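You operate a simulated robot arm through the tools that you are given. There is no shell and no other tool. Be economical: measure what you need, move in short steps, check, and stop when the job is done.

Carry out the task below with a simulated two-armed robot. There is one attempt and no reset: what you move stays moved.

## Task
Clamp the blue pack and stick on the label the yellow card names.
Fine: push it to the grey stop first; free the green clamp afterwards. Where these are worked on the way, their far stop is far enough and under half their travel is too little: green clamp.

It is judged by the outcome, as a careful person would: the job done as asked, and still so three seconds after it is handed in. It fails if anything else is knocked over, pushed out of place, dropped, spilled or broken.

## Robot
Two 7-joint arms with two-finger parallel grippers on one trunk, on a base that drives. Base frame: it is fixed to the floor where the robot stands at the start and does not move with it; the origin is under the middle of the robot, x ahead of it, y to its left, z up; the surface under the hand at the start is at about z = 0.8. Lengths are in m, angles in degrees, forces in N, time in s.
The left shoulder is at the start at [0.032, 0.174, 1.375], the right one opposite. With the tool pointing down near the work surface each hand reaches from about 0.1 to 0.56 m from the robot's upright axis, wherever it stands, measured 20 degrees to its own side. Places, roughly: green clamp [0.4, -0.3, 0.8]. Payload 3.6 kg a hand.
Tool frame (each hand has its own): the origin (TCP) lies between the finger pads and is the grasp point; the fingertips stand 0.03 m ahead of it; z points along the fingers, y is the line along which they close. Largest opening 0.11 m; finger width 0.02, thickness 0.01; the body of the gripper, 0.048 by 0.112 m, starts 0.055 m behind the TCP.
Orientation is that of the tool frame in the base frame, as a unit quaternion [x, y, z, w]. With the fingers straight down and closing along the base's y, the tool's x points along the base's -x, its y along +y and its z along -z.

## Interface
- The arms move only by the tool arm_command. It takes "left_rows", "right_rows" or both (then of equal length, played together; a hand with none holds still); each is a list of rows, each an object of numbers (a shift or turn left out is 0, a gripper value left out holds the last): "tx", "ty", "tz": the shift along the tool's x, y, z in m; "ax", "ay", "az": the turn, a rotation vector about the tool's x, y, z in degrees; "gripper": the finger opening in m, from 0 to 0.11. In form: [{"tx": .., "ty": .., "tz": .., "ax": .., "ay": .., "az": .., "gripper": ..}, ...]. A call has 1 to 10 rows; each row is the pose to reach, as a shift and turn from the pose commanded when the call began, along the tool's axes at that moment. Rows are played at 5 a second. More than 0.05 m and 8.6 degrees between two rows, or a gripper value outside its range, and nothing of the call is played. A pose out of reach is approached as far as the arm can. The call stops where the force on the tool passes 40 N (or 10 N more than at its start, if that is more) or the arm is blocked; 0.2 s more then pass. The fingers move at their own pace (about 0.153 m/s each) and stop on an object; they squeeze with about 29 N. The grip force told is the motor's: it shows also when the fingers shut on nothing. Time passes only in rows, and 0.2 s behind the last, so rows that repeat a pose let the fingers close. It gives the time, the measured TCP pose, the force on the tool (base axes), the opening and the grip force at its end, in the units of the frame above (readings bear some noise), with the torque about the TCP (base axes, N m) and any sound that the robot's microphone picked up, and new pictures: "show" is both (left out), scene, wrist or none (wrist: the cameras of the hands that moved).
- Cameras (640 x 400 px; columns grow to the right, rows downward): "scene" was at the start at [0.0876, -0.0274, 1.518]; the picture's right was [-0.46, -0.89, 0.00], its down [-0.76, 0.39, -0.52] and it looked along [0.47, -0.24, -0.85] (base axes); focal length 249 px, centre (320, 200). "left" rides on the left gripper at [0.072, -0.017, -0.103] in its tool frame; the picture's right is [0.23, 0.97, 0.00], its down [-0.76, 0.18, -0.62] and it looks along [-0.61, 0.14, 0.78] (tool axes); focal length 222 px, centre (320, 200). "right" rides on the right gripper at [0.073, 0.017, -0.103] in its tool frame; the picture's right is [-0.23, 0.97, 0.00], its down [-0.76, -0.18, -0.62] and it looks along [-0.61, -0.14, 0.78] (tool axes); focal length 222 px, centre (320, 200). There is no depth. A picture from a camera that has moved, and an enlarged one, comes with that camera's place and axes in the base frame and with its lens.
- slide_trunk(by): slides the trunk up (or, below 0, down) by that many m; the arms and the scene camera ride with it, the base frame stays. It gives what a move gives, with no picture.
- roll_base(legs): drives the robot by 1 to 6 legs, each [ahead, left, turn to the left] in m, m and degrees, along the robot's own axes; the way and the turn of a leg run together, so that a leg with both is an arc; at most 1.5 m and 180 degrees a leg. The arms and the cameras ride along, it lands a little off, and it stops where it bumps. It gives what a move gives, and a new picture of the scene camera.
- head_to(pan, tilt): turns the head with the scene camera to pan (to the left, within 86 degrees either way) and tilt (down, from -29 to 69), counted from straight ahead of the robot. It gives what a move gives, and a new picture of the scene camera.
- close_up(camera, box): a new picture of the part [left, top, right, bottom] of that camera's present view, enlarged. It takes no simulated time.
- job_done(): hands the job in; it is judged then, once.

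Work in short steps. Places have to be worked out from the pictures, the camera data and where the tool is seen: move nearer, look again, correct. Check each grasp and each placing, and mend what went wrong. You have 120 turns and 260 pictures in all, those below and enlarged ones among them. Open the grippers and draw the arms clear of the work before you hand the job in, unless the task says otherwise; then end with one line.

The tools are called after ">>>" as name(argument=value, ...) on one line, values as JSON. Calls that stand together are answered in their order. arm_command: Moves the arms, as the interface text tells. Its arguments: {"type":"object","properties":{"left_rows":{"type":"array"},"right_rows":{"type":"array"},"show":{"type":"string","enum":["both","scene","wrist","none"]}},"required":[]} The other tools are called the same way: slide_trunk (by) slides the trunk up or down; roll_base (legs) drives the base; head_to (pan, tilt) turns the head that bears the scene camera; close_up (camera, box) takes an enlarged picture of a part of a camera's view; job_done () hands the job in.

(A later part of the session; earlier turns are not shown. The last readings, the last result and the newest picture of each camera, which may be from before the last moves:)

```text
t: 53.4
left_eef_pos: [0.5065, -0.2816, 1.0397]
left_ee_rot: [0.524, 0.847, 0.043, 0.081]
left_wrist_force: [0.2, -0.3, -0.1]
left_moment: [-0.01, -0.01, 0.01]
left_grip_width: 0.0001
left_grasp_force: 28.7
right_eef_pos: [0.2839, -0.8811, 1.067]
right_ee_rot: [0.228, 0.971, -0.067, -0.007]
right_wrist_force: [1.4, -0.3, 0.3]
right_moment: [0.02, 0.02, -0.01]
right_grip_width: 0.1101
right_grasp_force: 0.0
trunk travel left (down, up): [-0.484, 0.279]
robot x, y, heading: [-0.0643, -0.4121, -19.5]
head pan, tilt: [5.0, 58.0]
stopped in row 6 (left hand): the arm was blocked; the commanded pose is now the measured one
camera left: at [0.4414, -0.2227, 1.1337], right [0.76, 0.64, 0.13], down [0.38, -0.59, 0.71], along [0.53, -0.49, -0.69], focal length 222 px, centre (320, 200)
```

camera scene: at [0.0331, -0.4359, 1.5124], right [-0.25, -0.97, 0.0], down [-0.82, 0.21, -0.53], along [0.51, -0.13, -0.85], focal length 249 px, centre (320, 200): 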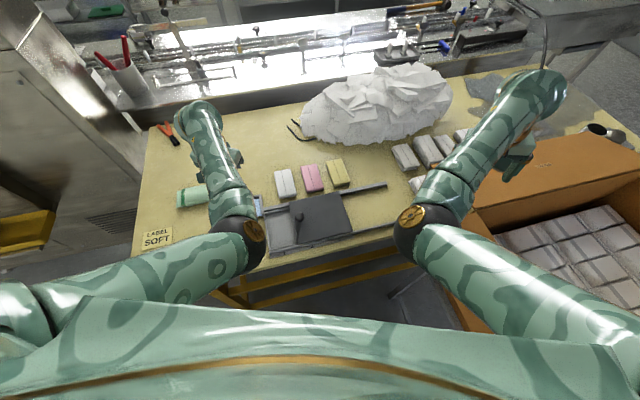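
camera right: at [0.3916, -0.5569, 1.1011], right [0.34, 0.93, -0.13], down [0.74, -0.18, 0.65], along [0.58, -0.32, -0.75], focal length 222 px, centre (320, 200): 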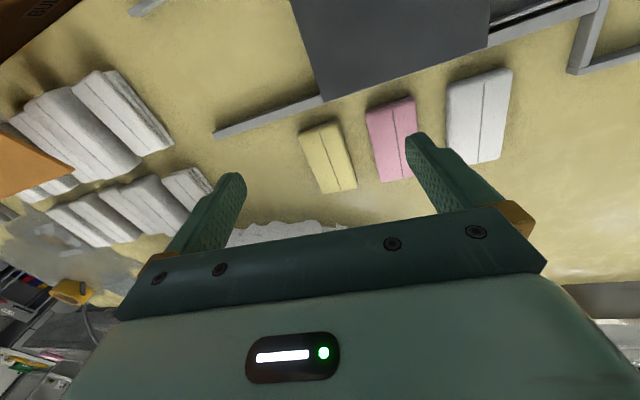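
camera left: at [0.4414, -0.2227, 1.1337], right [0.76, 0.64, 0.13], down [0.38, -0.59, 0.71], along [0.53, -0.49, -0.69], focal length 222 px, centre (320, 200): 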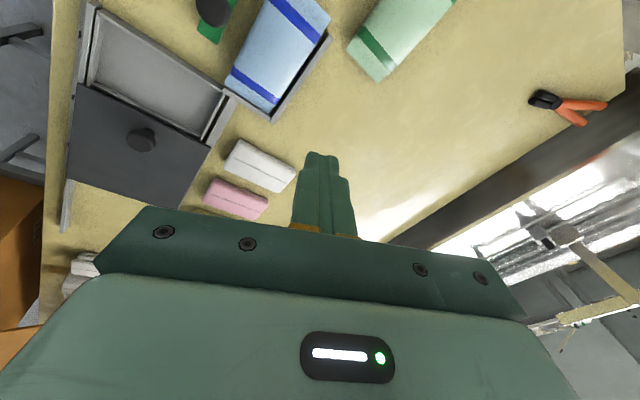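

Radius from the robot was too short at that height; I back 0.045 m and level the hand while lowering.

>>> roll_base(legs=[[-0.045, 0, 0]])

>>> arm_command(left_rows=[{"ax": 2.5, "ay": 0.8, "az": 6.6, "tz": 0.02}, {"ax": 5, "ay": 1.6, "az": 13.2, "tz": 0.04, "ty": -0.01}, {"ax": 7.5, "ay": 2.4, "az": 19.8, "tz": 0.06, "ty": -0.02}, {"ax": 10.1, "ay": 3.1, "az": 26.5, "tz": 0.08, "ty": -0.03}], show="wrist")

```text
t: 54.3
left_eef_pos: [0.4614, -0.2658, 1.0404]
left_ee_rot: [0.526, 0.845, 0.043, 0.081]
left_wrist_force: [-0.3, 0.3, 0.9]
left_moment: [-0.03, -0.02, 0.01]
left_grip_width: 0.0002
left_grasp_force: 29.3
right_eef_pos: [0.2377, -0.8639, 1.0682]
right_ee_rot: [0.227, 0.972, -0.066, -0.007]
right_wrist_force: [0.2, -0.4, -0.2]
right_moment: [-0.03, 0.0, -0.02]
right_grip_width: 0.1103
right_grasp_force: 0.1
trunk travel left (down, up): [-0.484, 0.279]
robot x, y, heading: [-0.1044, -0.3981, -19.2]
head pan, tilt: [5.0, 58.0]
camera scene: at [-0.0137, -0.4194, 1.5127], right [-0.25, -0.97, 0.0], down [-0.82, 0.21, -0.53], along [0.51, -0.13, -0.85], focal length 249 px, centre (320, 200)
```

scene: 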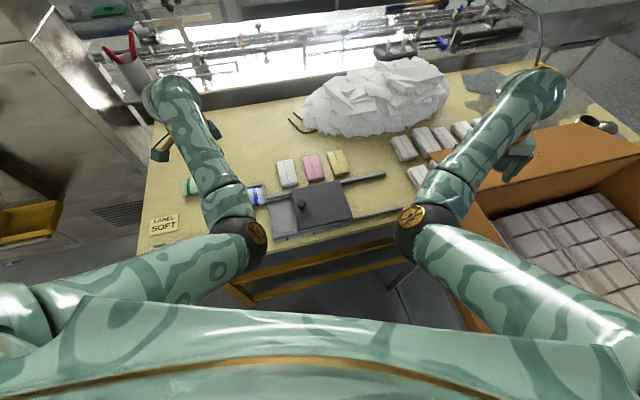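

```text
t: 55.3
left_eef_pos: [0.449, -0.2823, 0.9529]
left_ee_rot: [0.708, 0.706, -0.001, 0.0]
left_wrist_force: [0.1, 0.3, 0.9]
left_moment: [0.02, 0.02, -0.02]
left_grip_width: 0.0001
left_grasp_force: 29.0
right_eef_pos: [0.2394, -0.8644, 1.0683]
right_ee_rot: [0.227, 0.971, -0.067, -0.008]
right_wrist_force: [-0.1, -1.0, 0.6]
right_moment: [0.02, -0.01, 0.0]
right_grip_width: 0.1101
right_grasp_force: 0.1
trunk travel left (down, up): [-0.484, 0.279]
robot x, y, heading: [-0.1046, -0.3965, -19.6]
head pan, tilt: [5.0, 58.0]
camera left: at [0.4334, -0.2088, 1.0582], right [0.97, 0.22, 0.0], down [0.17, -0.76, 0.62], along [0.14, -0.61, -0.78], focal length 222 px, centre (320, 200)
```

left: 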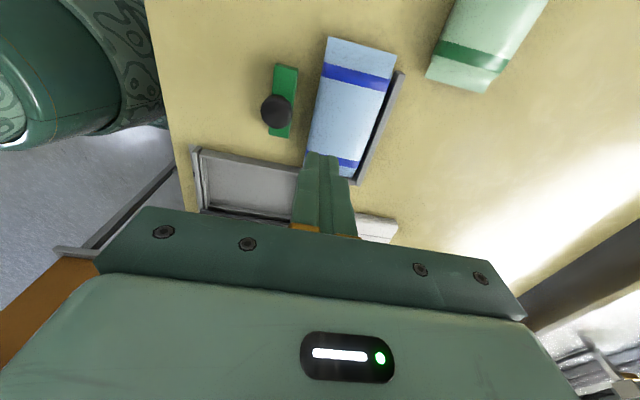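

Level and on station. Zoom to measure the gaps.

>>> close_up(camera="left", box=[240, 30, 432, 150])

```text
3.33 times, centred on (336, 90) of left
camera zoom: at [0.4334, -0.2088, 1.0582], right [0.97, 0.22, 0.0], down [0.17, -0.76, 0.62], along [0.14, -0.61, -0.78], focal length 740 px, centre (267, 567)
```

zoom: 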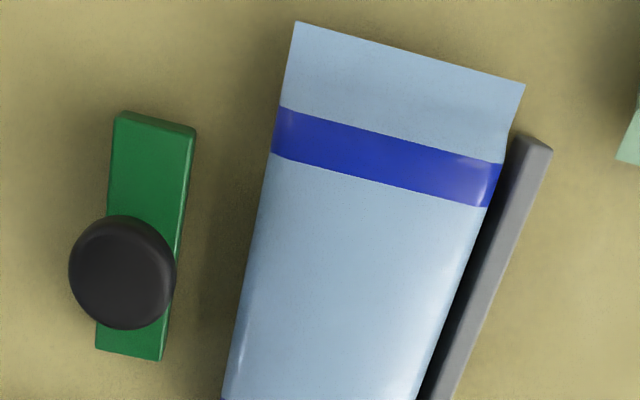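

Between knob and pack is only ~2 cm, so I push at y≈−0.25 and then −0.318, either side of the knob. Descend at (0.431,−0.252).

>>> arm_command(left_rows=[{"tx": 0.015, "ty": -0.01, "tz": 0.03}, {"tx": 0.031, "ty": -0.019, "tz": 0.06}, {"tx": 0.031, "ty": -0.019, "tz": 0.09}, {"tx": 0.031, "ty": -0.019, "tz": 0.105}], show="wrist")

```text
t: 56.3
left_eef_pos: [0.432, -0.25, 0.8506]
left_ee_rot: [0.708, 0.706, 0.001, -0.001]
left_wrist_force: [0.2, 0.1, -0.4]
left_moment: [-0.02, 0.01, 0.0]
left_grip_width: 0.0001
left_grasp_force: 29.1
right_eef_pos: [0.2399, -0.8647, 1.0692]
right_ee_rot: [0.227, 0.971, -0.067, -0.009]
right_wrist_force: [-0.4, 0.1, 0.6]
right_moment: [0.0, -0.01, 0.01]
right_grip_width: 0.1099
right_grasp_force: 0.0
trunk travel left (down, up): [-0.484, 0.279]
robot x, y, heading: [-0.1063, -0.3974, -19.6]
head pan, tilt: [5.0, 58.0]
camera left: at [0.4166, -0.1775, 0.9552], right [0.97, 0.22, 0.0], down [0.17, -0.76, 0.62], along [0.14, -0.61, -0.78], focal length 222 px, centre (320, 200)
```

left: 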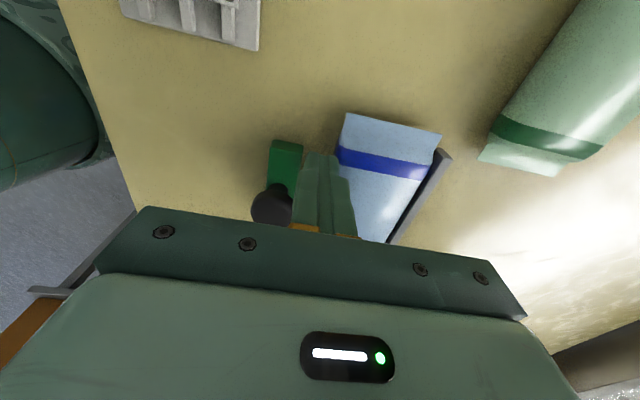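

Fingers are between bar and pack. Lower a bit and push +x in small increments.

>>> arm_command(left_rows=[{"tz": 0.008}, {"tz": 0.008, "ty": 0.005}, {"tz": 0.008, "ty": 0.01}, {"tz": 0.008, "ty": 0.015}, {"tz": 0.008, "ty": 0.018}], show="wrist")

>>> close_up(camera="left", box=[240, 90, 480, 240])

```text
t: 57.5
left_eef_pos: [0.4408, -0.2508, 0.8406]
left_ee_rot: [0.71, 0.704, -0.005, -0.007]
left_wrist_force: [-17.9, -0.2, 13.6]
left_moment: [-0.01, 0.33, 0.0]
left_grip_width: 0.0003
left_grasp_force: 29.6
right_eef_pos: [0.237, -0.865, 1.0707]
right_ee_rot: [0.228, 0.971, -0.065, -0.006]
right_wrist_force: [0.5, 0.0, -0.5]
right_moment: [0.0, 0.01, 0.0]
right_grip_width: 0.1099
right_grasp_force: 0.1
trunk travel left (down, up): [-0.484, 0.279]
robot x, y, heading: [-0.1071, -0.3985, -19.3]
head pan, tilt: [5.0, 58.0]
stopped in row 5 (left hand): the force on the tool passed its limit at 43 N (the readings are from after the stop); the commanded pose is now the measured one
camera left: at [0.4258, -0.1773, 0.9461], right [0.98, 0.22, -0.02], down [0.18, -0.76, 0.62], along [0.12, -0.61, -0.79], focal length 222 px, centre (320, 200)
```

left: 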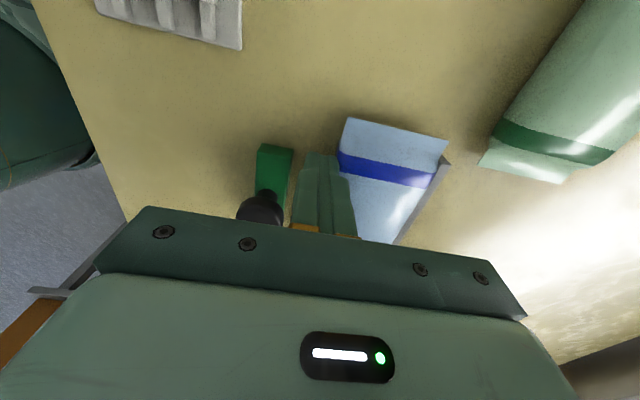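

```text
2.67 times, centred on (360, 165) of left
camera zoom: at [0.4258, -0.1773, 0.9461], right [0.98, 0.22, -0.02], down [0.18, -0.76, 0.62], along [0.12, -0.61, -0.79], focal length 592 px, centre (213, 293)
```

zoom: 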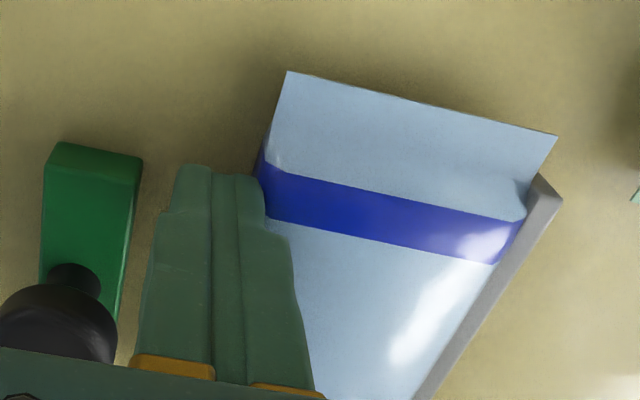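

Stopped on force: the left half of the pack is against the rail (pack near edge now x≈0.451). Now the same at y≈−0.318.

>>> arm_command(left_rows=[{"ty": -0.009}, {"ty": -0.009, "tz": -0.04}, {"ty": -0.009, "tz": -0.065}, {"ty": -0.009, "tz": -0.065, "tx": -0.035}, {"ty": -0.009, "tz": -0.065, "tx": -0.068}, {"ty": -0.009, "tz": -0.04, "tx": -0.068}, {"ty": -0.009, "tz": -0.006, "tx": -0.068}], show="wrist")

```text
t: 59.1
left_eef_pos: [0.435, -0.3182, 0.8437]
left_ee_rot: [0.71, 0.704, -0.005, -0.006]
left_wrist_force: [0.0, -0.2, 0.4]
left_moment: [0.0, -0.06, 0.05]
left_grip_width: 0.0
left_grasp_force: 29.1
right_eef_pos: [0.2401, -0.865, 1.0678]
right_ee_rot: [0.228, 0.971, -0.068, -0.008]
right_wrist_force: [1.0, 0.2, -0.7]
right_moment: [-0.01, 0.01, 0.01]
right_grip_width: 0.1098
right_grasp_force: 0.0
trunk travel left (down, up): [-0.484, 0.279]
robot x, y, heading: [-0.1079, -0.3918, -19.5]
head pan, tilt: [5.0, 58.0]
camera left: at [0.4211, -0.2452, 0.9482], right [0.98, 0.22, -0.01], down [0.18, -0.76, 0.62], along [0.12, -0.61, -0.79], focal length 222 px, centre (320, 200)
```

left: 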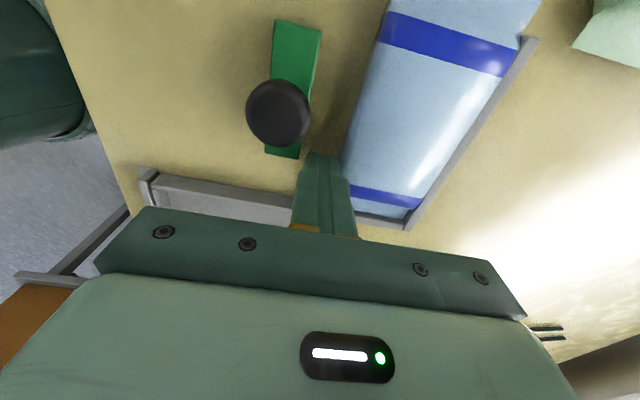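

Pack already looks flush along the rail; I push lightly here to confirm.

>>> arm_command(left_rows=[{"ty": 0.003}, {"ty": 0.006}, {"ty": 0.009}, {"ty": 0.011}], show="none")

>>> arm_command(left_rows=[{"ty": -0.012}, {"ty": -0.012, "tz": -0.04}, {"ty": -0.012, "tz": -0.08}, {"ty": -0.025, "tz": -0.11, "tx": 0.02}], show="wrist")

```text
t: 60.1
left_eef_pos: [0.4398, -0.3177, 0.8456]
left_ee_rot: [0.71, 0.704, -0.006, -0.007]
left_wrist_force: [-26.0, 0.6, 0.7]
left_moment: [0.03, 0.71, 0.15]
left_grip_width: 0.0001
left_grasp_force: 28.5
right_eef_pos: [0.2372, -0.8644, 1.0701]
right_ee_rot: [0.228, 0.971, -0.066, -0.006]
right_wrist_force: [-0.4, 0.6, 0.5]
right_moment: [0.0, 0.0, -0.01]
right_grip_width: 0.11
right_grasp_force: 0.0
trunk travel left (down, up): [-0.484, 0.279]
robot x, y, heading: [-0.1044, -0.4002, -19.4]
head pan, tilt: [5.0, 58.0]
```

```text
t: 61.1
left_eef_pos: [0.4217, -0.2974, 0.9585]
left_ee_rot: [0.711, 0.703, -0.005, -0.006]
left_wrist_force: [-0.2, -0.1, -0.6]
left_moment: [0.0, -0.01, 0.03]
left_grip_width: 0.0001
left_grasp_force: 28.8
right_eef_pos: [0.239, -0.8644, 1.0694]
right_ee_rot: [0.227, 0.972, -0.067, -0.008]
right_wrist_force: [0.0, 0.2, -0.6]
right_moment: [-0.01, 0.05, -0.03]
right_grip_width: 0.1099
right_grasp_force: 0.2
trunk travel left (down, up): [-0.484, 0.279]
robot x, y, heading: [-0.1037, -0.3952, -19.3]
head pan, tilt: [5.0, 58.0]
camera left: at [0.4077, -0.2249, 1.0645], right [0.98, 0.22, -0.01], down [0.18, -0.76, 0.62], along [0.12, -0.61, -0.79], focal length 222 px, centre (320, 200)
```

left: 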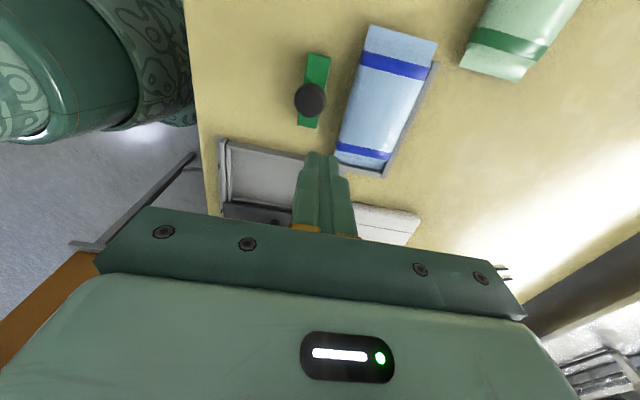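

The pack is seated (26 N reaction). Zoom to check the corner and the clamp.

>>> close_up(camera="left", box=[270, 10, 462, 190])

```text
2.22 times, centred on (366, 100) of left
camera zoom: at [0.4077, -0.2249, 1.0645], right [0.98, 0.22, -0.01], down [0.18, -0.76, 0.62], along [0.12, -0.61, -0.79], focal length 494 px, centre (218, 422)
```

zoom: 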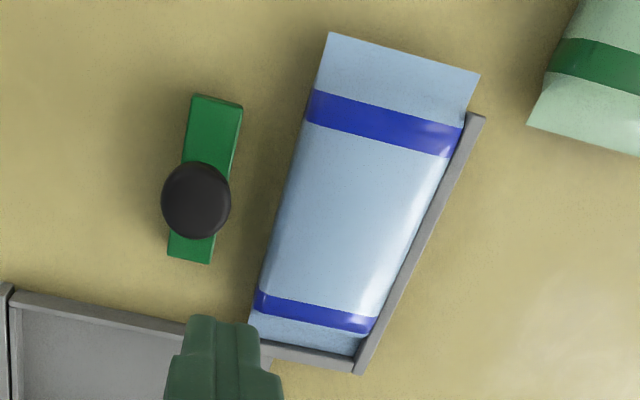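

Pack sits nicely in the corner. Now grasp the clamp knob at (0.406,−0.282): open to 0.05 and descend around it.

>>> arm_command(left_rows=[{"ty": -0.008, "tx": 0.008, "gripper": 0.05}, {"ty": -0.0155, "tx": 0.015, "tz": 0.02}, {"ty": -0.0155, "tx": 0.015, "tz": 0.06}, {"ty": -0.0155, "tx": 0.015, "tz": 0.09}, {"ty": -0.0155, "tx": 0.015, "tz": 0.108}], show="wrist")

```text
t: 62.3
left_eef_pos: [0.4052, -0.2833, 0.8482]
left_ee_rot: [0.71, 0.704, -0.005, -0.006]
left_wrist_force: [0.4, -1.0, -0.2]
left_moment: [-0.01, -0.02, 0.0]
left_grip_width: 0.0503
left_grasp_force: 0.0
right_eef_pos: [0.2406, -0.8657, 1.0697]
right_ee_rot: [0.227, 0.971, -0.066, -0.008]
right_wrist_force: [-0.3, 0.7, 0.1]
right_moment: [-0.01, 0.0, 0.01]
right_grip_width: 0.1098
right_grasp_force: 0.0
trunk travel left (down, up): [-0.484, 0.279]
robot x, y, heading: [-0.1081, -0.3987, -19.6]
head pan, tilt: [5.0, 58.0]
camera left: at [0.3909, -0.21, 0.9533], right [0.98, 0.22, -0.02], down [0.18, -0.76, 0.62], along [0.12, -0.61, -0.79], focal length 222 px, centre (320, 200)
```

left: 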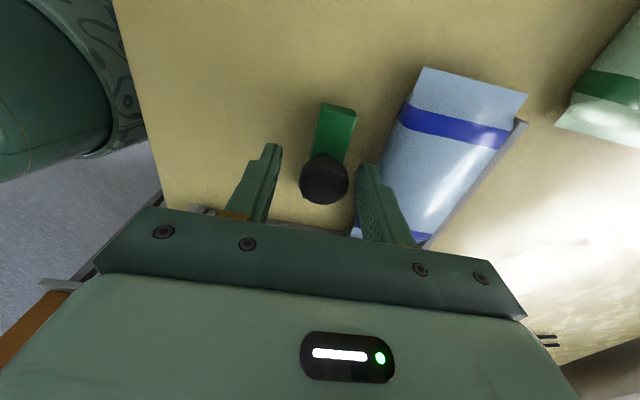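

The knob is between the fingers. Close on it.

>>> arm_command(left_rows=[{"gripper": 0.0}, {"gripper": 0.0}, {"gripper": 0.0}], show="wrist")

```text
t: 63.1
left_eef_pos: [0.4074, -0.2836, 0.849]
left_ee_rot: [0.71, 0.704, -0.004, -0.005]
left_wrist_force: [10.1, -0.9, 2.0]
left_moment: [-0.46, -0.41, 0.11]
left_grip_width: 0.0282
left_grasp_force: 45.0
right_eef_pos: [0.241, -0.8647, 1.0688]
right_ee_rot: [0.228, 0.971, -0.067, -0.009]
right_wrist_force: [0.1, -0.8, 0.1]
right_moment: [0.03, -0.02, 0.0]
right_grip_width: 0.1099
right_grasp_force: 0.0
trunk travel left (down, up): [-0.484, 0.279]
robot x, y, heading: [-0.1048, -0.3963, -19.4]
head pan, tilt: [5.0, 58.0]
camera left: at [0.3926, -0.21, 0.9539], right [0.98, 0.22, -0.01], down [0.18, -0.76, 0.62], along [0.13, -0.61, -0.78], focal length 222 px, centre (320, 200)
```

left: 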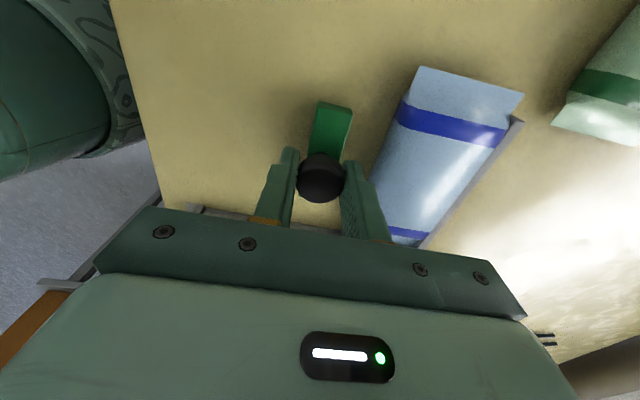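

Knob gripped (28 mm). Try sliding it +x toward the pack in small steps.

>>> arm_command(left_rows=[{"ty": 0.004}, {"ty": 0.008}, {"ty": 0.012}, {"ty": 0.016}], show="wrist")

```text
t: 64.1
left_eef_pos: [0.4216, -0.2835, 0.8494]
left_ee_rot: [0.71, 0.704, -0.004, -0.004]
left_wrist_force: [0.2, -4.5, 17.5]
left_moment: [0.34, 0.07, -0.1]
left_grip_width: 0.0278
left_grasp_force: 45.7
right_eef_pos: [0.2394, -0.8652, 1.0696]
right_ee_rot: [0.228, 0.971, -0.066, -0.008]
right_wrist_force: [-0.1, 0.7, -0.3]
right_moment: [0.0, 0.03, 0.0]
right_grip_width: 0.1102
right_grasp_force: 0.1
trunk travel left (down, up): [-0.484, 0.279]
robot x, y, heading: [-0.1045, -0.3989, -19.3]
head pan, tilt: [5.0, 58.0]
camera left: at [0.4074, -0.2101, 0.9539], right [0.98, 0.22, -0.01], down [0.18, -0.76, 0.62], along [0.13, -0.61, -0.79], focal length 222 px, centre (320, 200)
```

left: 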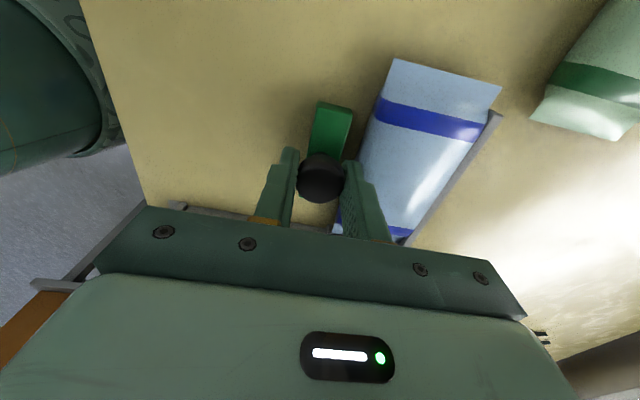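

It slides along +x. The far finger would meet the pack before the bar does, so I'll release and push the knob from behind with closed fingers.

>>> arm_command(left_rows=[{"gripper": 0.045}, {"gripper": 0.045, "tz": -0.03}, {"tz": -0.055}, {"tz": -0.055, "ty": -0.02, "gripper": 0.0}, {"tz": -0.055, "ty": -0.039}, {"tz": -0.055, "ty": -0.039}, {"tz": -0.02, "ty": -0.039}, {"tz": 0.0, "ty": -0.039}], show="wrist")

```text
t: 65.9
left_eef_pos: [0.3808, -0.2823, 0.8478]
left_ee_rot: [0.71, 0.704, -0.006, -0.006]
left_wrist_force: [0.8, 0.8, 0.4]
left_moment: [0.0, -0.01, -0.02]
left_grip_width: 0.0
left_grasp_force: 29.5
right_eef_pos: [0.239, -0.8643, 1.0689]
right_ee_rot: [0.227, 0.972, -0.066, -0.008]
right_wrist_force: [0.4, 0.1, 0.3]
right_moment: [-0.02, 0.01, -0.01]
right_grip_width: 0.1101
right_grasp_force: 0.0
trunk travel left (down, up): [-0.484, 0.279]
robot x, y, heading: [-0.1014, -0.3964, -19.4]
head pan, tilt: [5.0, 58.0]
camera left: at [0.3672, -0.2094, 0.9542], right [0.98, 0.22, -0.02], down [0.18, -0.76, 0.62], along [0.12, -0.61, -0.79], focal length 222 px, centre (320, 200)
```

left: 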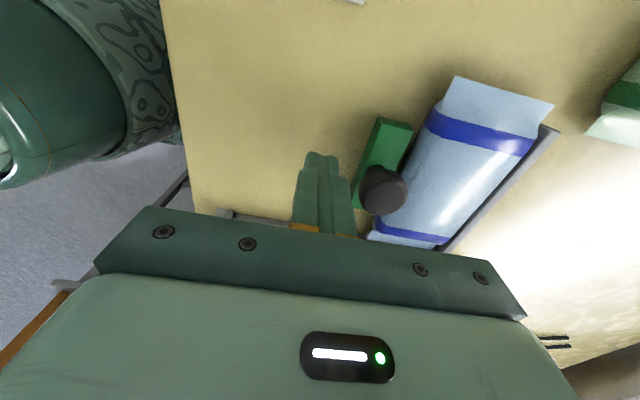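

Behind the knob now. Push +x until it stops.

>>> arm_command(left_rows=[{"ty": 0.008}, {"ty": 0.014}, {"ty": 0.02}, {"ty": 0.025}, {"ty": 0.03}, {"ty": 0.035}, {"ty": 0.04}, {"ty": 0.045}], show="wrist")

>>> close_up(camera="left", box=[260, 50, 580, 250])

```text
t: 67.6
left_eef_pos: [0.4124, -0.2823, 0.8466]
left_ee_rot: [0.711, 0.703, -0.007, -0.012]
left_wrist_force: [-22.4, 2.2, 20.9]
left_moment: [0.03, -0.1, 0.02]
left_grip_width: 0.0
left_grasp_force: 29.4
right_eef_pos: [0.2357, -0.8654, 1.0695]
right_ee_rot: [0.227, 0.972, -0.067, -0.007]
right_wrist_force: [0.0, 0.7, -0.3]
right_moment: [-0.01, -0.03, -0.01]
right_grip_width: 0.1101
right_grasp_force: 0.0
trunk travel left (down, up): [-0.484, 0.279]
robot x, y, heading: [-0.104, -0.3984, -19.6]
head pan, tilt: [5.0, 58.0]
stopped in row 8 (left hand): the force on the tool passed its limit at 44 N (the readings are from after the stop); the commanded pose is now the measured one
camera left: at [0.4, -0.2099, 0.9526], right [0.98, 0.21, -0.03], down [0.18, -0.77, 0.61], along [0.11, -0.6, -0.79], focal length 222 px, centre (320, 200)
```

left: 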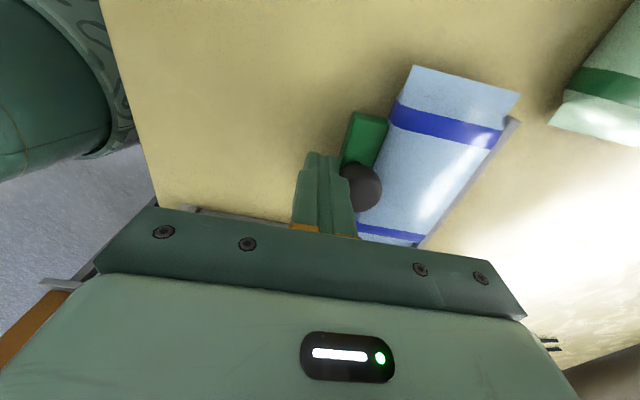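

```text
2.00 times, centred on (420, 150) of left
camera zoom: at [0.4, -0.2099, 0.9526], right [0.98, 0.21, -0.03], down [0.18, -0.77, 0.61], along [0.11, -0.6, -0.79], focal length 444 px, centre (120, 300)
```

zoom: 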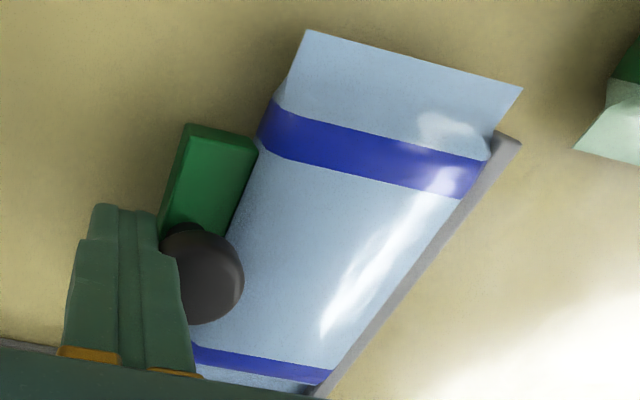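

The bar is pressed against the pack (44 N stop): clamped, moved ≈28 mm. Now retreat, lift, and go above the SOFT label tab (≈0.371,−0.163).

>>> arm_command(left_rows=[{"ty": -0.01}, {"ty": -0.01, "tz": -0.04}, {"ty": -0.01, "tz": -0.08}, {"ty": -0.01, "tz": -0.1, "tx": 0.03}, {"ty": -0.015, "tz": -0.1, "tx": 0.07, "gripper": 0.05}, {"ty": -0.025, "tz": -0.1, "tx": 0.1}, {"ty": -0.035, "tz": -0.1, "tx": 0.13}, {"ty": -0.035, "tz": -0.1, "tx": 0.17}], show="both")

```text
t: 69.4
left_eef_pos: [0.3839, -0.1148, 0.9459]
left_ee_rot: [0.711, 0.703, -0.008, -0.011]
left_wrist_force: [-0.7, 0.1, 0.7]
left_moment: [0.01, 0.03, -0.02]
left_grip_width: 0.0498
left_grasp_force: 0.0
right_eef_pos: [0.2403, -0.8633, 1.0691]
right_ee_rot: [0.228, 0.971, -0.067, -0.009]
right_wrist_force: [1.0, 0.0, -0.7]
right_moment: [-0.02, -0.01, -0.03]
right_grip_width: 0.11
right_grasp_force: 0.1
trunk travel left (down, up): [-0.484, 0.279]
robot x, y, heading: [-0.1095, -0.4003, -19.5]
head pan, tilt: [5.0, 58.0]
camera scene: at [-0.0126, -0.4185, 1.5126], right [-0.25, -0.97, 0.0], down [-0.82, 0.21, -0.53], along [0.51, -0.13, -0.85], focal length 249 px, centre (320, 200)
camera left: at [0.3715, -0.0422, 1.0509], right [0.98, 0.22, -0.03], down [0.19, -0.77, 0.62], along [0.11, -0.61, -0.79], focal length 222 px, centre (320, 200)
```

scene: 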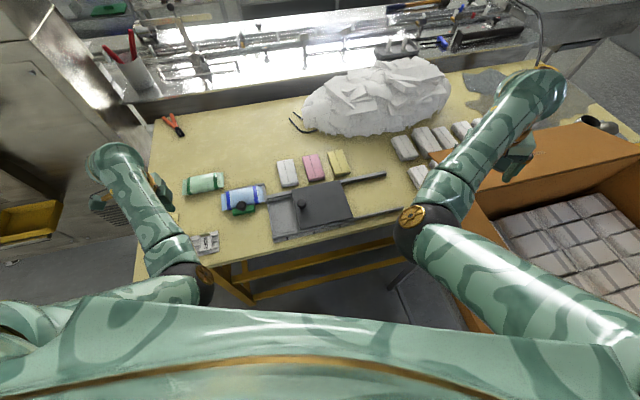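
left: 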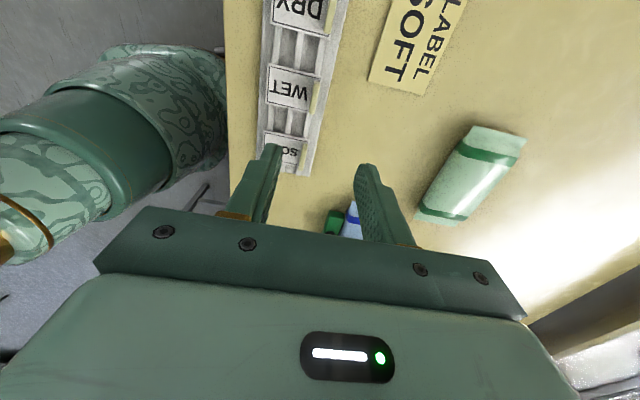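

Clamp stays closed. Zoom on the SOFT label.

>>> close_up(camera="left", box=[230, 60, 390, 190])

>>> close_up(camera="scene", box=[180, 165, 308, 265])

```text
3.08 times, centred on (310, 125) of left
camera zoom: at [0.3715, -0.0422, 1.0509], right [0.98, 0.22, -0.03], down [0.19, -0.77, 0.62], along [0.11, -0.61, -0.79], focal length 684 px, centre (351, 431)
```

zoom: 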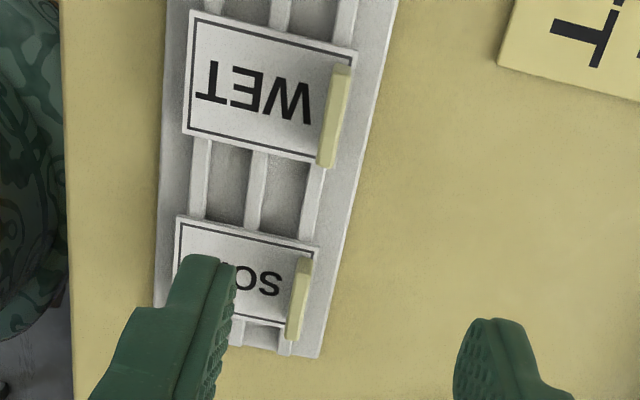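

```text
4.00 times, centred on (244, 215) of scene
camera zoom: at [-0.0126, -0.4185, 1.5126], right [-0.25, -0.97, 0.0], down [-0.82, 0.21, -0.53], along [0.51, -0.13, -0.85], focal length 996 px, centre (624, 140)
```

zoom: 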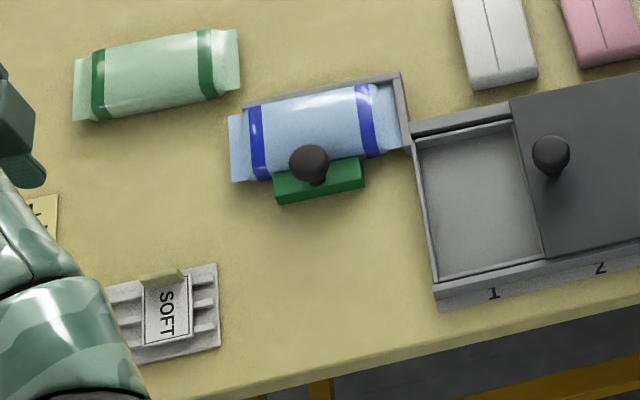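

Tab is aligned along y, centre ≈(0.370,−0.160). Move above and descend partway with fingers at 0.04.

>>> arm_command(left_rows=[{"tx": -0.025, "ty": -0.008, "gripper": 0.04}, {"tx": -0.046, "ty": -0.0145}, {"tx": -0.046, "ty": -0.0145, "tz": 0.03}, {"tx": -0.046, "ty": -0.0145, "tz": 0.06}], show="both")

>>> close_up(camera="left", box=[230, 90, 422, 240])

```text
t: 70.4
left_eef_pos: [0.3674, -0.1569, 0.8847]
left_ee_rot: [0.711, 0.703, -0.009, -0.011]
left_wrist_force: [-0.3, -0.1, -0.5]
left_moment: [-0.03, 0.03, -0.01]
left_grip_width: 0.04
left_grasp_force: 0.0
right_eef_pos: [0.2402, -0.865, 1.0687]
right_ee_rot: [0.227, 0.972, -0.067, -0.009]
right_wrist_force: [0.3, 0.6, 0.2]
right_moment: [0.0, 0.02, -0.01]
right_grip_width: 0.1101
right_grasp_force: 0.1
trunk travel left (down, up): [-0.484, 0.279]
robot x, y, heading: [-0.1108, -0.3979, -19.2]
head pan, tilt: [5.0, 58.0]
camera scene: at [-0.013, -0.4195, 1.5126], right [-0.25, -0.97, 0.0], down [-0.82, 0.21, -0.53], along [0.51, -0.13, -0.85], focal length 249 px, centre (320, 200)
camera left: at [0.3552, -0.0849, 0.9906], right [0.98, 0.22, -0.03], down [0.19, -0.77, 0.61], along [0.11, -0.6, -0.79], focal length 222 px, centre (320, 200)
```

scene: 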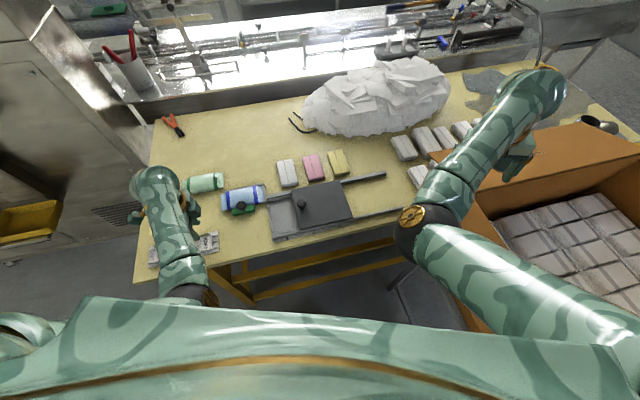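
left: 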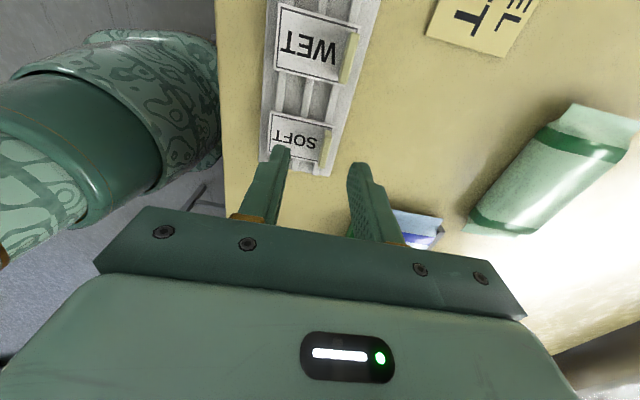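

```text
2.67 times, centred on (326, 165) of left
camera zoom: at [0.3552, -0.0849, 0.9906], right [0.98, 0.22, -0.03], down [0.19, -0.77, 0.61], along [0.11, -0.6, -0.79], focal length 592 px, centre (304, 293)
```

zoom: 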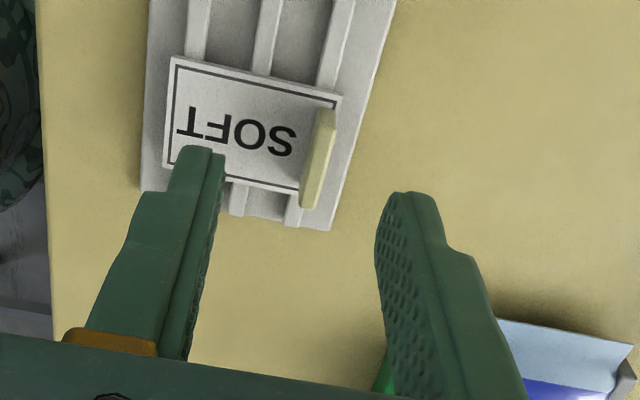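

Tab lies between the fingers (0.3707,−0.158). Descend carefully to z≈0.85.

>>> arm_command(left_rows=[{"ty": 0.003, "tz": 0.012}, {"ty": 0.003, "tz": 0.024}, {"ty": 0.003, "tz": 0.034}], show="wrist")

>>> close_up(camera="left", box=[230, 90, 422, 240])

```text
t: 71.2
left_eef_pos: [0.3729, -0.1578, 0.8523]
left_ee_rot: [0.711, 0.704, -0.008, -0.012]
left_wrist_force: [-0.7, -0.7, -0.5]
left_moment: [0.0, 0.02, 0.01]
left_grip_width: 0.0403
left_grasp_force: 0.1
right_eef_pos: [0.2401, -0.8651, 1.0681]
right_ee_rot: [0.228, 0.971, -0.067, -0.009]
right_wrist_force: [-0.1, -0.3, -0.7]
right_moment: [-0.02, -0.03, -0.02]
right_grip_width: 0.1097
right_grasp_force: 0.2
trunk travel left (down, up): [-0.484, 0.279]
robot x, y, heading: [-0.1074, -0.3961, -19.5]
head pan, tilt: [5.0, 58.0]
camera left: at [0.3592, -0.0847, 0.9576], right [0.98, 0.22, -0.03], down [0.19, -0.77, 0.61], along [0.11, -0.61, -0.79], focal length 222 px, centre (320, 200)
```

left: 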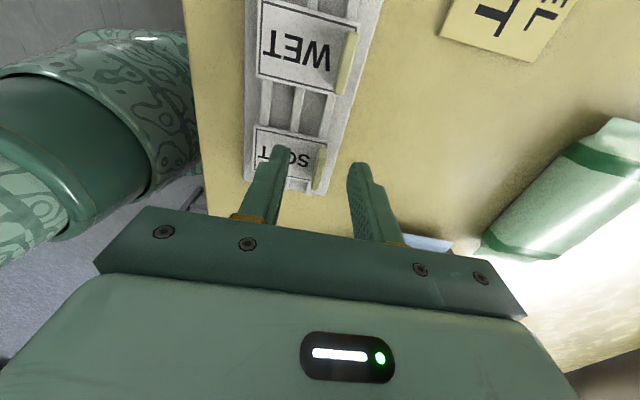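

```text
2.67 times, centred on (326, 165) of left
camera zoom: at [0.3592, -0.0847, 0.9576], right [0.98, 0.22, -0.03], down [0.19, -0.77, 0.61], along [0.11, -0.61, -0.79], focal length 592 px, centre (304, 293)
```

zoom: 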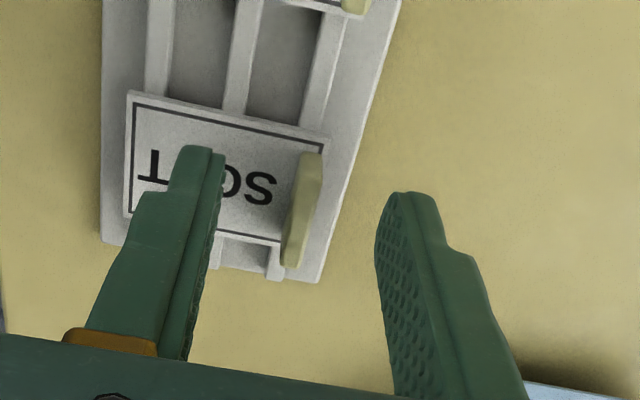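

Tab top ≈0.828, tips at 0.822. Lower 4 mm more and close.

>>> arm_command(left_rows=[{"tz": 0.004}, {"tz": 0.004, "gripper": 0.0}, {"tz": 0.004, "gripper": 0.0}, {"tz": 0.004, "gripper": 0.0}], show="wrist")

```text
t: 72.2
left_eef_pos: [0.3704, -0.1573, 0.8495]
left_ee_rot: [0.711, 0.703, -0.008, -0.011]
left_wrist_force: [-0.4, -0.2, -0.3]
left_moment: [0.02, -0.01, 0.02]
left_grip_width: 0.0
left_grasp_force: 28.5
right_eef_pos: [0.2404, -0.8636, 1.0687]
right_ee_rot: [0.227, 0.972, -0.067, -0.01]
right_wrist_force: [-0.3, 0.4, 0.9]
right_moment: [-0.04, 0.01, 0.0]
right_grip_width: 0.1101
right_grasp_force: 0.1
trunk travel left (down, up): [-0.484, 0.279]
robot x, y, heading: [-0.1046, -0.4003, -19.2]
head pan, tilt: [5.0, 58.0]
camera left: at [0.3584, -0.085, 0.9543], right [0.98, 0.22, -0.03], down [0.19, -0.77, 0.61], along [0.11, -0.6, -0.79], focal length 222 px, centre (320, 200)
```

left: 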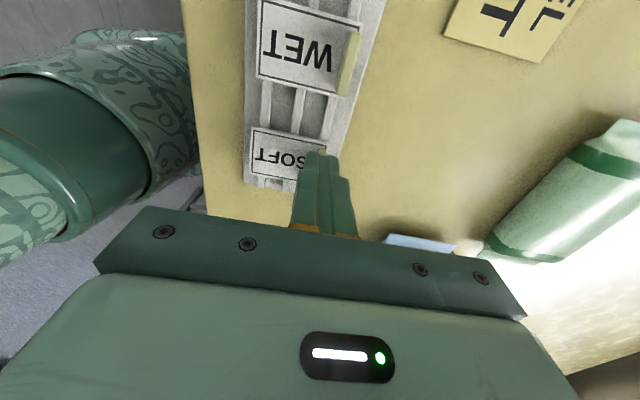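

Fingers closed on nothing, so the tab is lower than I estimated. Open, lower 10 mm watching force, close.

>>> arm_command(left_rows=[{"gripper": 0.04}, {"gripper": 0.04}, {"tz": 0.004}, {"tz": 0.007}, {"tz": 0.01}], show="wrist")

>>> close_up(camera="left", box=[230, 90, 422, 240])

```text
t: 73.4
left_eef_pos: [0.3692, -0.158, 0.8405]
left_ee_rot: [0.71, 0.704, -0.007, -0.011]
left_wrist_force: [0.8, 0.1, 6.8]
left_moment: [-0.04, 0.14, -0.02]
left_grip_width: 0.0401
left_grasp_force: 0.0
right_eef_pos: [0.2395, -0.8652, 1.0702]
right_ee_rot: [0.228, 0.971, -0.067, -0.007]
right_wrist_force: [0.3, -1.4, -0.1]
right_moment: [0.01, -0.03, -0.02]
right_grip_width: 0.11
right_grasp_force: 0.1
trunk travel left (down, up): [-0.484, 0.279]
robot x, y, heading: [-0.1051, -0.3999, -19.4]
head pan, tilt: [5.0, 58.0]
camera left: at [0.3571, -0.0855, 0.9455], right [0.98, 0.22, -0.02], down [0.19, -0.77, 0.62], along [0.11, -0.6, -0.79], focal length 222 px, centre (320, 200)
```

left: 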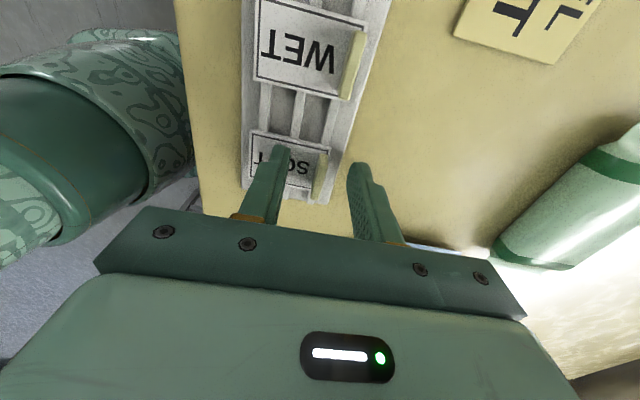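

```text
2.67 times, centred on (326, 165) of left
camera zoom: at [0.3571, -0.0855, 0.9455], right [0.98, 0.22, -0.02], down [0.19, -0.77, 0.62], along [0.11, -0.6, -0.79], focal length 592 px, centre (304, 293)
```

zoom: 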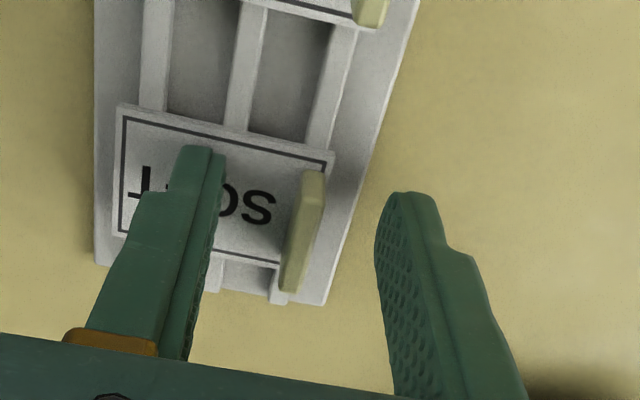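

Near finger touches the label (z≈0.81). Rise 1.5 mm and close on the tab.

>>> arm_command(left_rows=[{"tz": -0.002, "gripper": 0.0}, {"tz": -0.002, "gripper": 0.0}, {"tz": -0.002, "gripper": 0.0}], show="wrist")

```text
t: 74.2
left_eef_pos: [0.3692, -0.1568, 0.8404]
left_ee_rot: [0.711, 0.703, -0.008, -0.011]
left_wrist_force: [0.2, -0.6, 2.7]
left_moment: [-0.04, 0.01, 0.02]
left_grip_width: 0.0001
left_grasp_force: 28.8
right_eef_pos: [0.2384, -0.864, 1.0696]
right_ee_rot: [0.228, 0.971, -0.067, -0.009]
right_wrist_force: [-0.5, -0.5, -0.3]
right_moment: [-0.01, 0.01, -0.01]
right_grip_width: 0.1098
right_grasp_force: 0.0
trunk travel left (down, up): [-0.484, 0.279]
robot x, y, heading: [-0.1066, -0.3969, -19.5]
head pan, tilt: [5.0, 58.0]
camera left: at [0.3575, -0.0851, 0.9468], right [0.98, 0.22, -0.03], down [0.19, -0.77, 0.61], along [0.11, -0.6, -0.79], focal length 222 px, centre (320, 200)
```

left: 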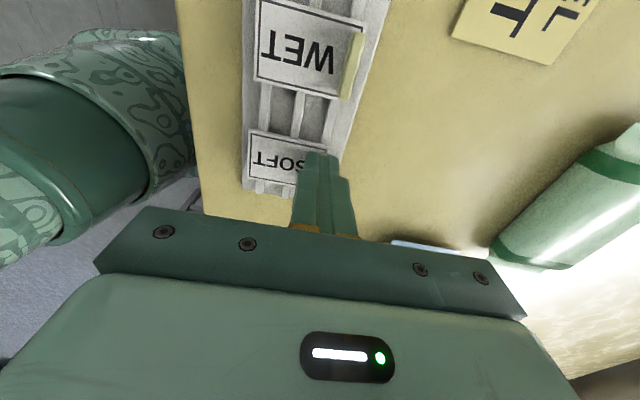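

Still zero opening; zoom to see where the tab is relative to the fingers.

>>> close_up(camera="left", box=[240, 110, 368, 210])

>>> close_up(camera="scene", box=[140, 200, 236, 260])

```text
4.00 times, centred on (304, 160) of left
camera zoom: at [0.3575, -0.0851, 0.9468], right [0.98, 0.22, -0.03], down [0.19, -0.77, 0.61], along [0.11, -0.6, -0.79], focal length 888 px, centre (384, 360)
```

zoom: 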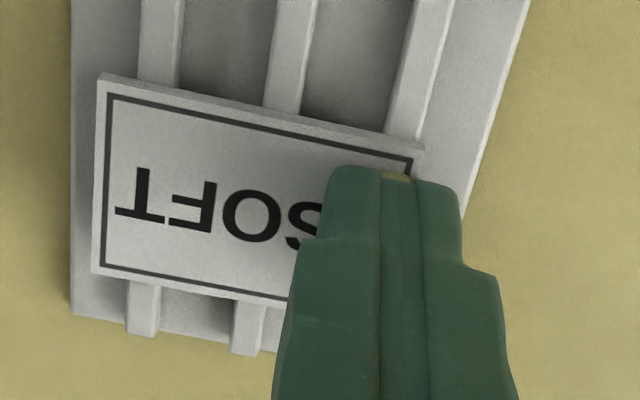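

```text
6.67 times, centred on (188, 230) of scene
camera zoom: at [-0.0134, -0.4201, 1.5126], right [-0.25, -0.97, 0.0], down [-0.82, 0.21, -0.53], along [0.51, -0.13, -0.85], focal length 1660 px, centre (1200, 0)
```

zoom: 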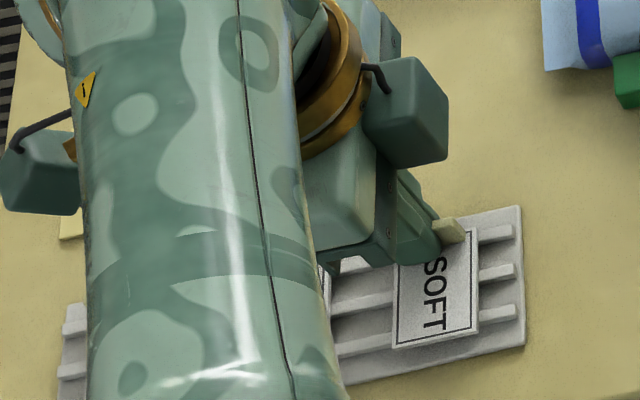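

The tab seems to pass between the fingertips (it's very thin). Lift 3 cm and see whether the label comes along.

>>> arm_command(left_rows=[{"tz": -0.01}, {"tz": -0.02}, {"tz": -0.035}], show="wrist")

>>> close_up(camera="left", box=[240, 90, 400, 215])

```text
t: 75.0
left_eef_pos: [0.3713, -0.1583, 0.8758]
left_ee_rot: [0.711, 0.703, -0.009, -0.011]
left_wrist_force: [-0.3, -0.8, 0.5]
left_moment: [0.0, 0.01, -0.02]
left_grip_width: 0.0
left_grasp_force: 29.4
right_eef_pos: [0.2386, -0.8655, 1.0698]
right_ee_rot: [0.227, 0.971, -0.067, -0.008]
right_wrist_force: [-0.4, -0.8, 0.7]
right_moment: [-0.01, 0.02, 0.0]
right_grip_width: 0.1101
right_grasp_force: 0.0
trunk travel left (down, up): [-0.484, 0.279]
robot x, y, heading: [-0.1056, -0.3965, -19.6]
head pan, tilt: [5.0, 58.0]
camera left: at [0.3587, -0.0851, 0.9812], right [0.98, 0.22, -0.03], down [0.19, -0.77, 0.61], along [0.11, -0.61, -0.79], focal length 222 px, centre (320, 200)
```

left: 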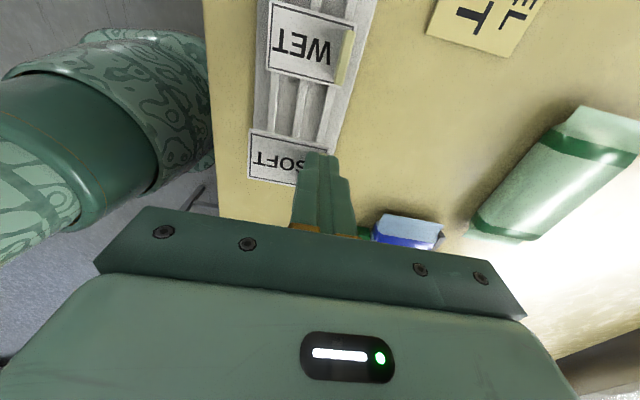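

```text
3.20 times, centred on (320, 152) of left
camera zoom: at [0.3587, -0.0851, 0.9812], right [0.98, 0.22, -0.03], down [0.19, -0.77, 0.61], along [0.11, -0.61, -0.79], focal length 711 px, centre (320, 352)
```

zoom: 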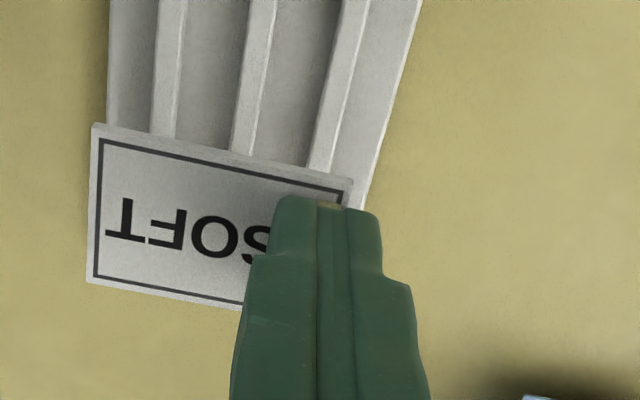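

The label comes along, gripped by its tab. Label centre is ≈(−0.023,−0.007) from the TCP. I raise it, then shift the base ahead so the pack top is in reach.

>>> arm_command(left_rows=[{"tz": -0.025}, {"tz": -0.05}, {"tz": -0.06}], show="none")

>>> roll_base(legs=[[0.08, 0.04, 0]])

```text
t: 75.8
left_eef_pos: [0.3747, -0.1568, 0.936]
left_ee_rot: [0.711, 0.703, -0.008, -0.012]
left_wrist_force: [-0.4, 0.7, -0.2]
left_moment: [-0.01, -0.01, -0.01]
left_grip_width: 0.0
left_grasp_force: 28.8
right_eef_pos: [0.2399, -0.864, 1.0699]
right_ee_rot: [0.228, 0.971, -0.067, -0.008]
right_wrist_force: [0.8, -0.9, -0.6]
right_moment: [0.01, -0.02, 0.0]
right_grip_width: 0.1098
right_grasp_force: 0.0
trunk travel left (down, up): [-0.484, 0.279]
robot x, y, heading: [-0.1071, -0.3979, -19.4]
head pan, tilt: [5.0, 58.0]
```

```text
t: 76.9
left_eef_pos: [0.4615, -0.143, 0.935]
left_ee_rot: [0.71, 0.704, -0.009, -0.012]
left_wrist_force: [0.3, -0.2, 0.0]
left_moment: [-0.01, 0.01, -0.01]
left_grip_width: 0.0
left_grasp_force: 28.7
right_eef_pos: [0.329, -0.8502, 1.0685]
right_ee_rot: [0.226, 0.972, -0.067, -0.008]
right_wrist_force: [-0.3, 0.1, -0.5]
right_moment: [0.04, 0.01, 0.0]
right_grip_width: 0.1102
right_grasp_force: 0.1
trunk travel left (down, up): [-0.484, 0.279]
robot x, y, heading: [-0.0191, -0.3876, -19.4]
head pan, tilt: [5.0, 58.0]
camera scene: at [0.076, -0.4071, 1.5125], right [-0.25, -0.97, 0.0], down [-0.82, 0.21, -0.53], along [0.51, -0.13, -0.85], focal length 249 px, centre (320, 200)
```

scene: 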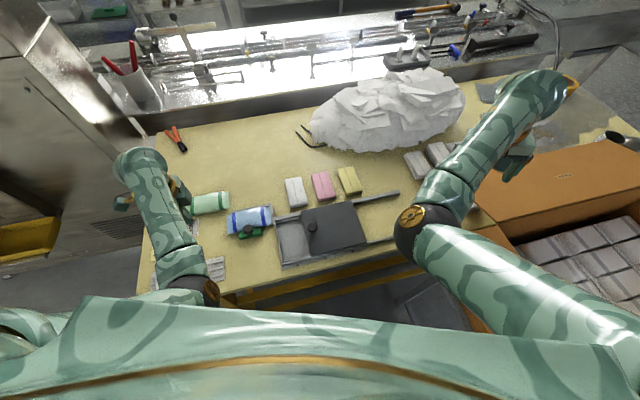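

Zoom on the pack and clamp to fix the placing point.

>>> close_up(camera="scene", box=[210, 190, 306, 250])

```text
6.67 times, centred on (258, 220) of scene
camera zoom: at [0.076, -0.4071, 1.5125], right [-0.25, -0.97, 0.0], down [-0.82, 0.21, -0.53], along [0.51, -0.13, -0.85], focal length 1660 px, centre (733, 67)
```

zoom: 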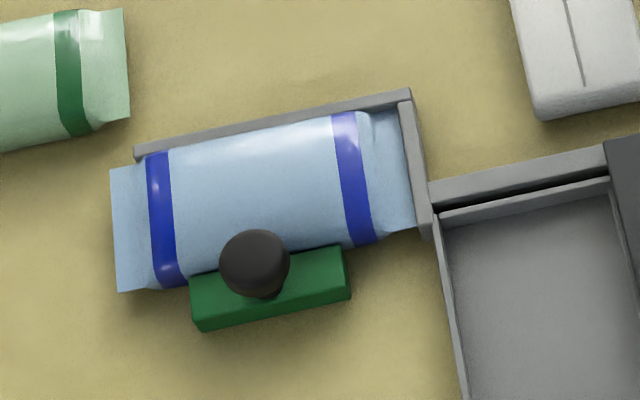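

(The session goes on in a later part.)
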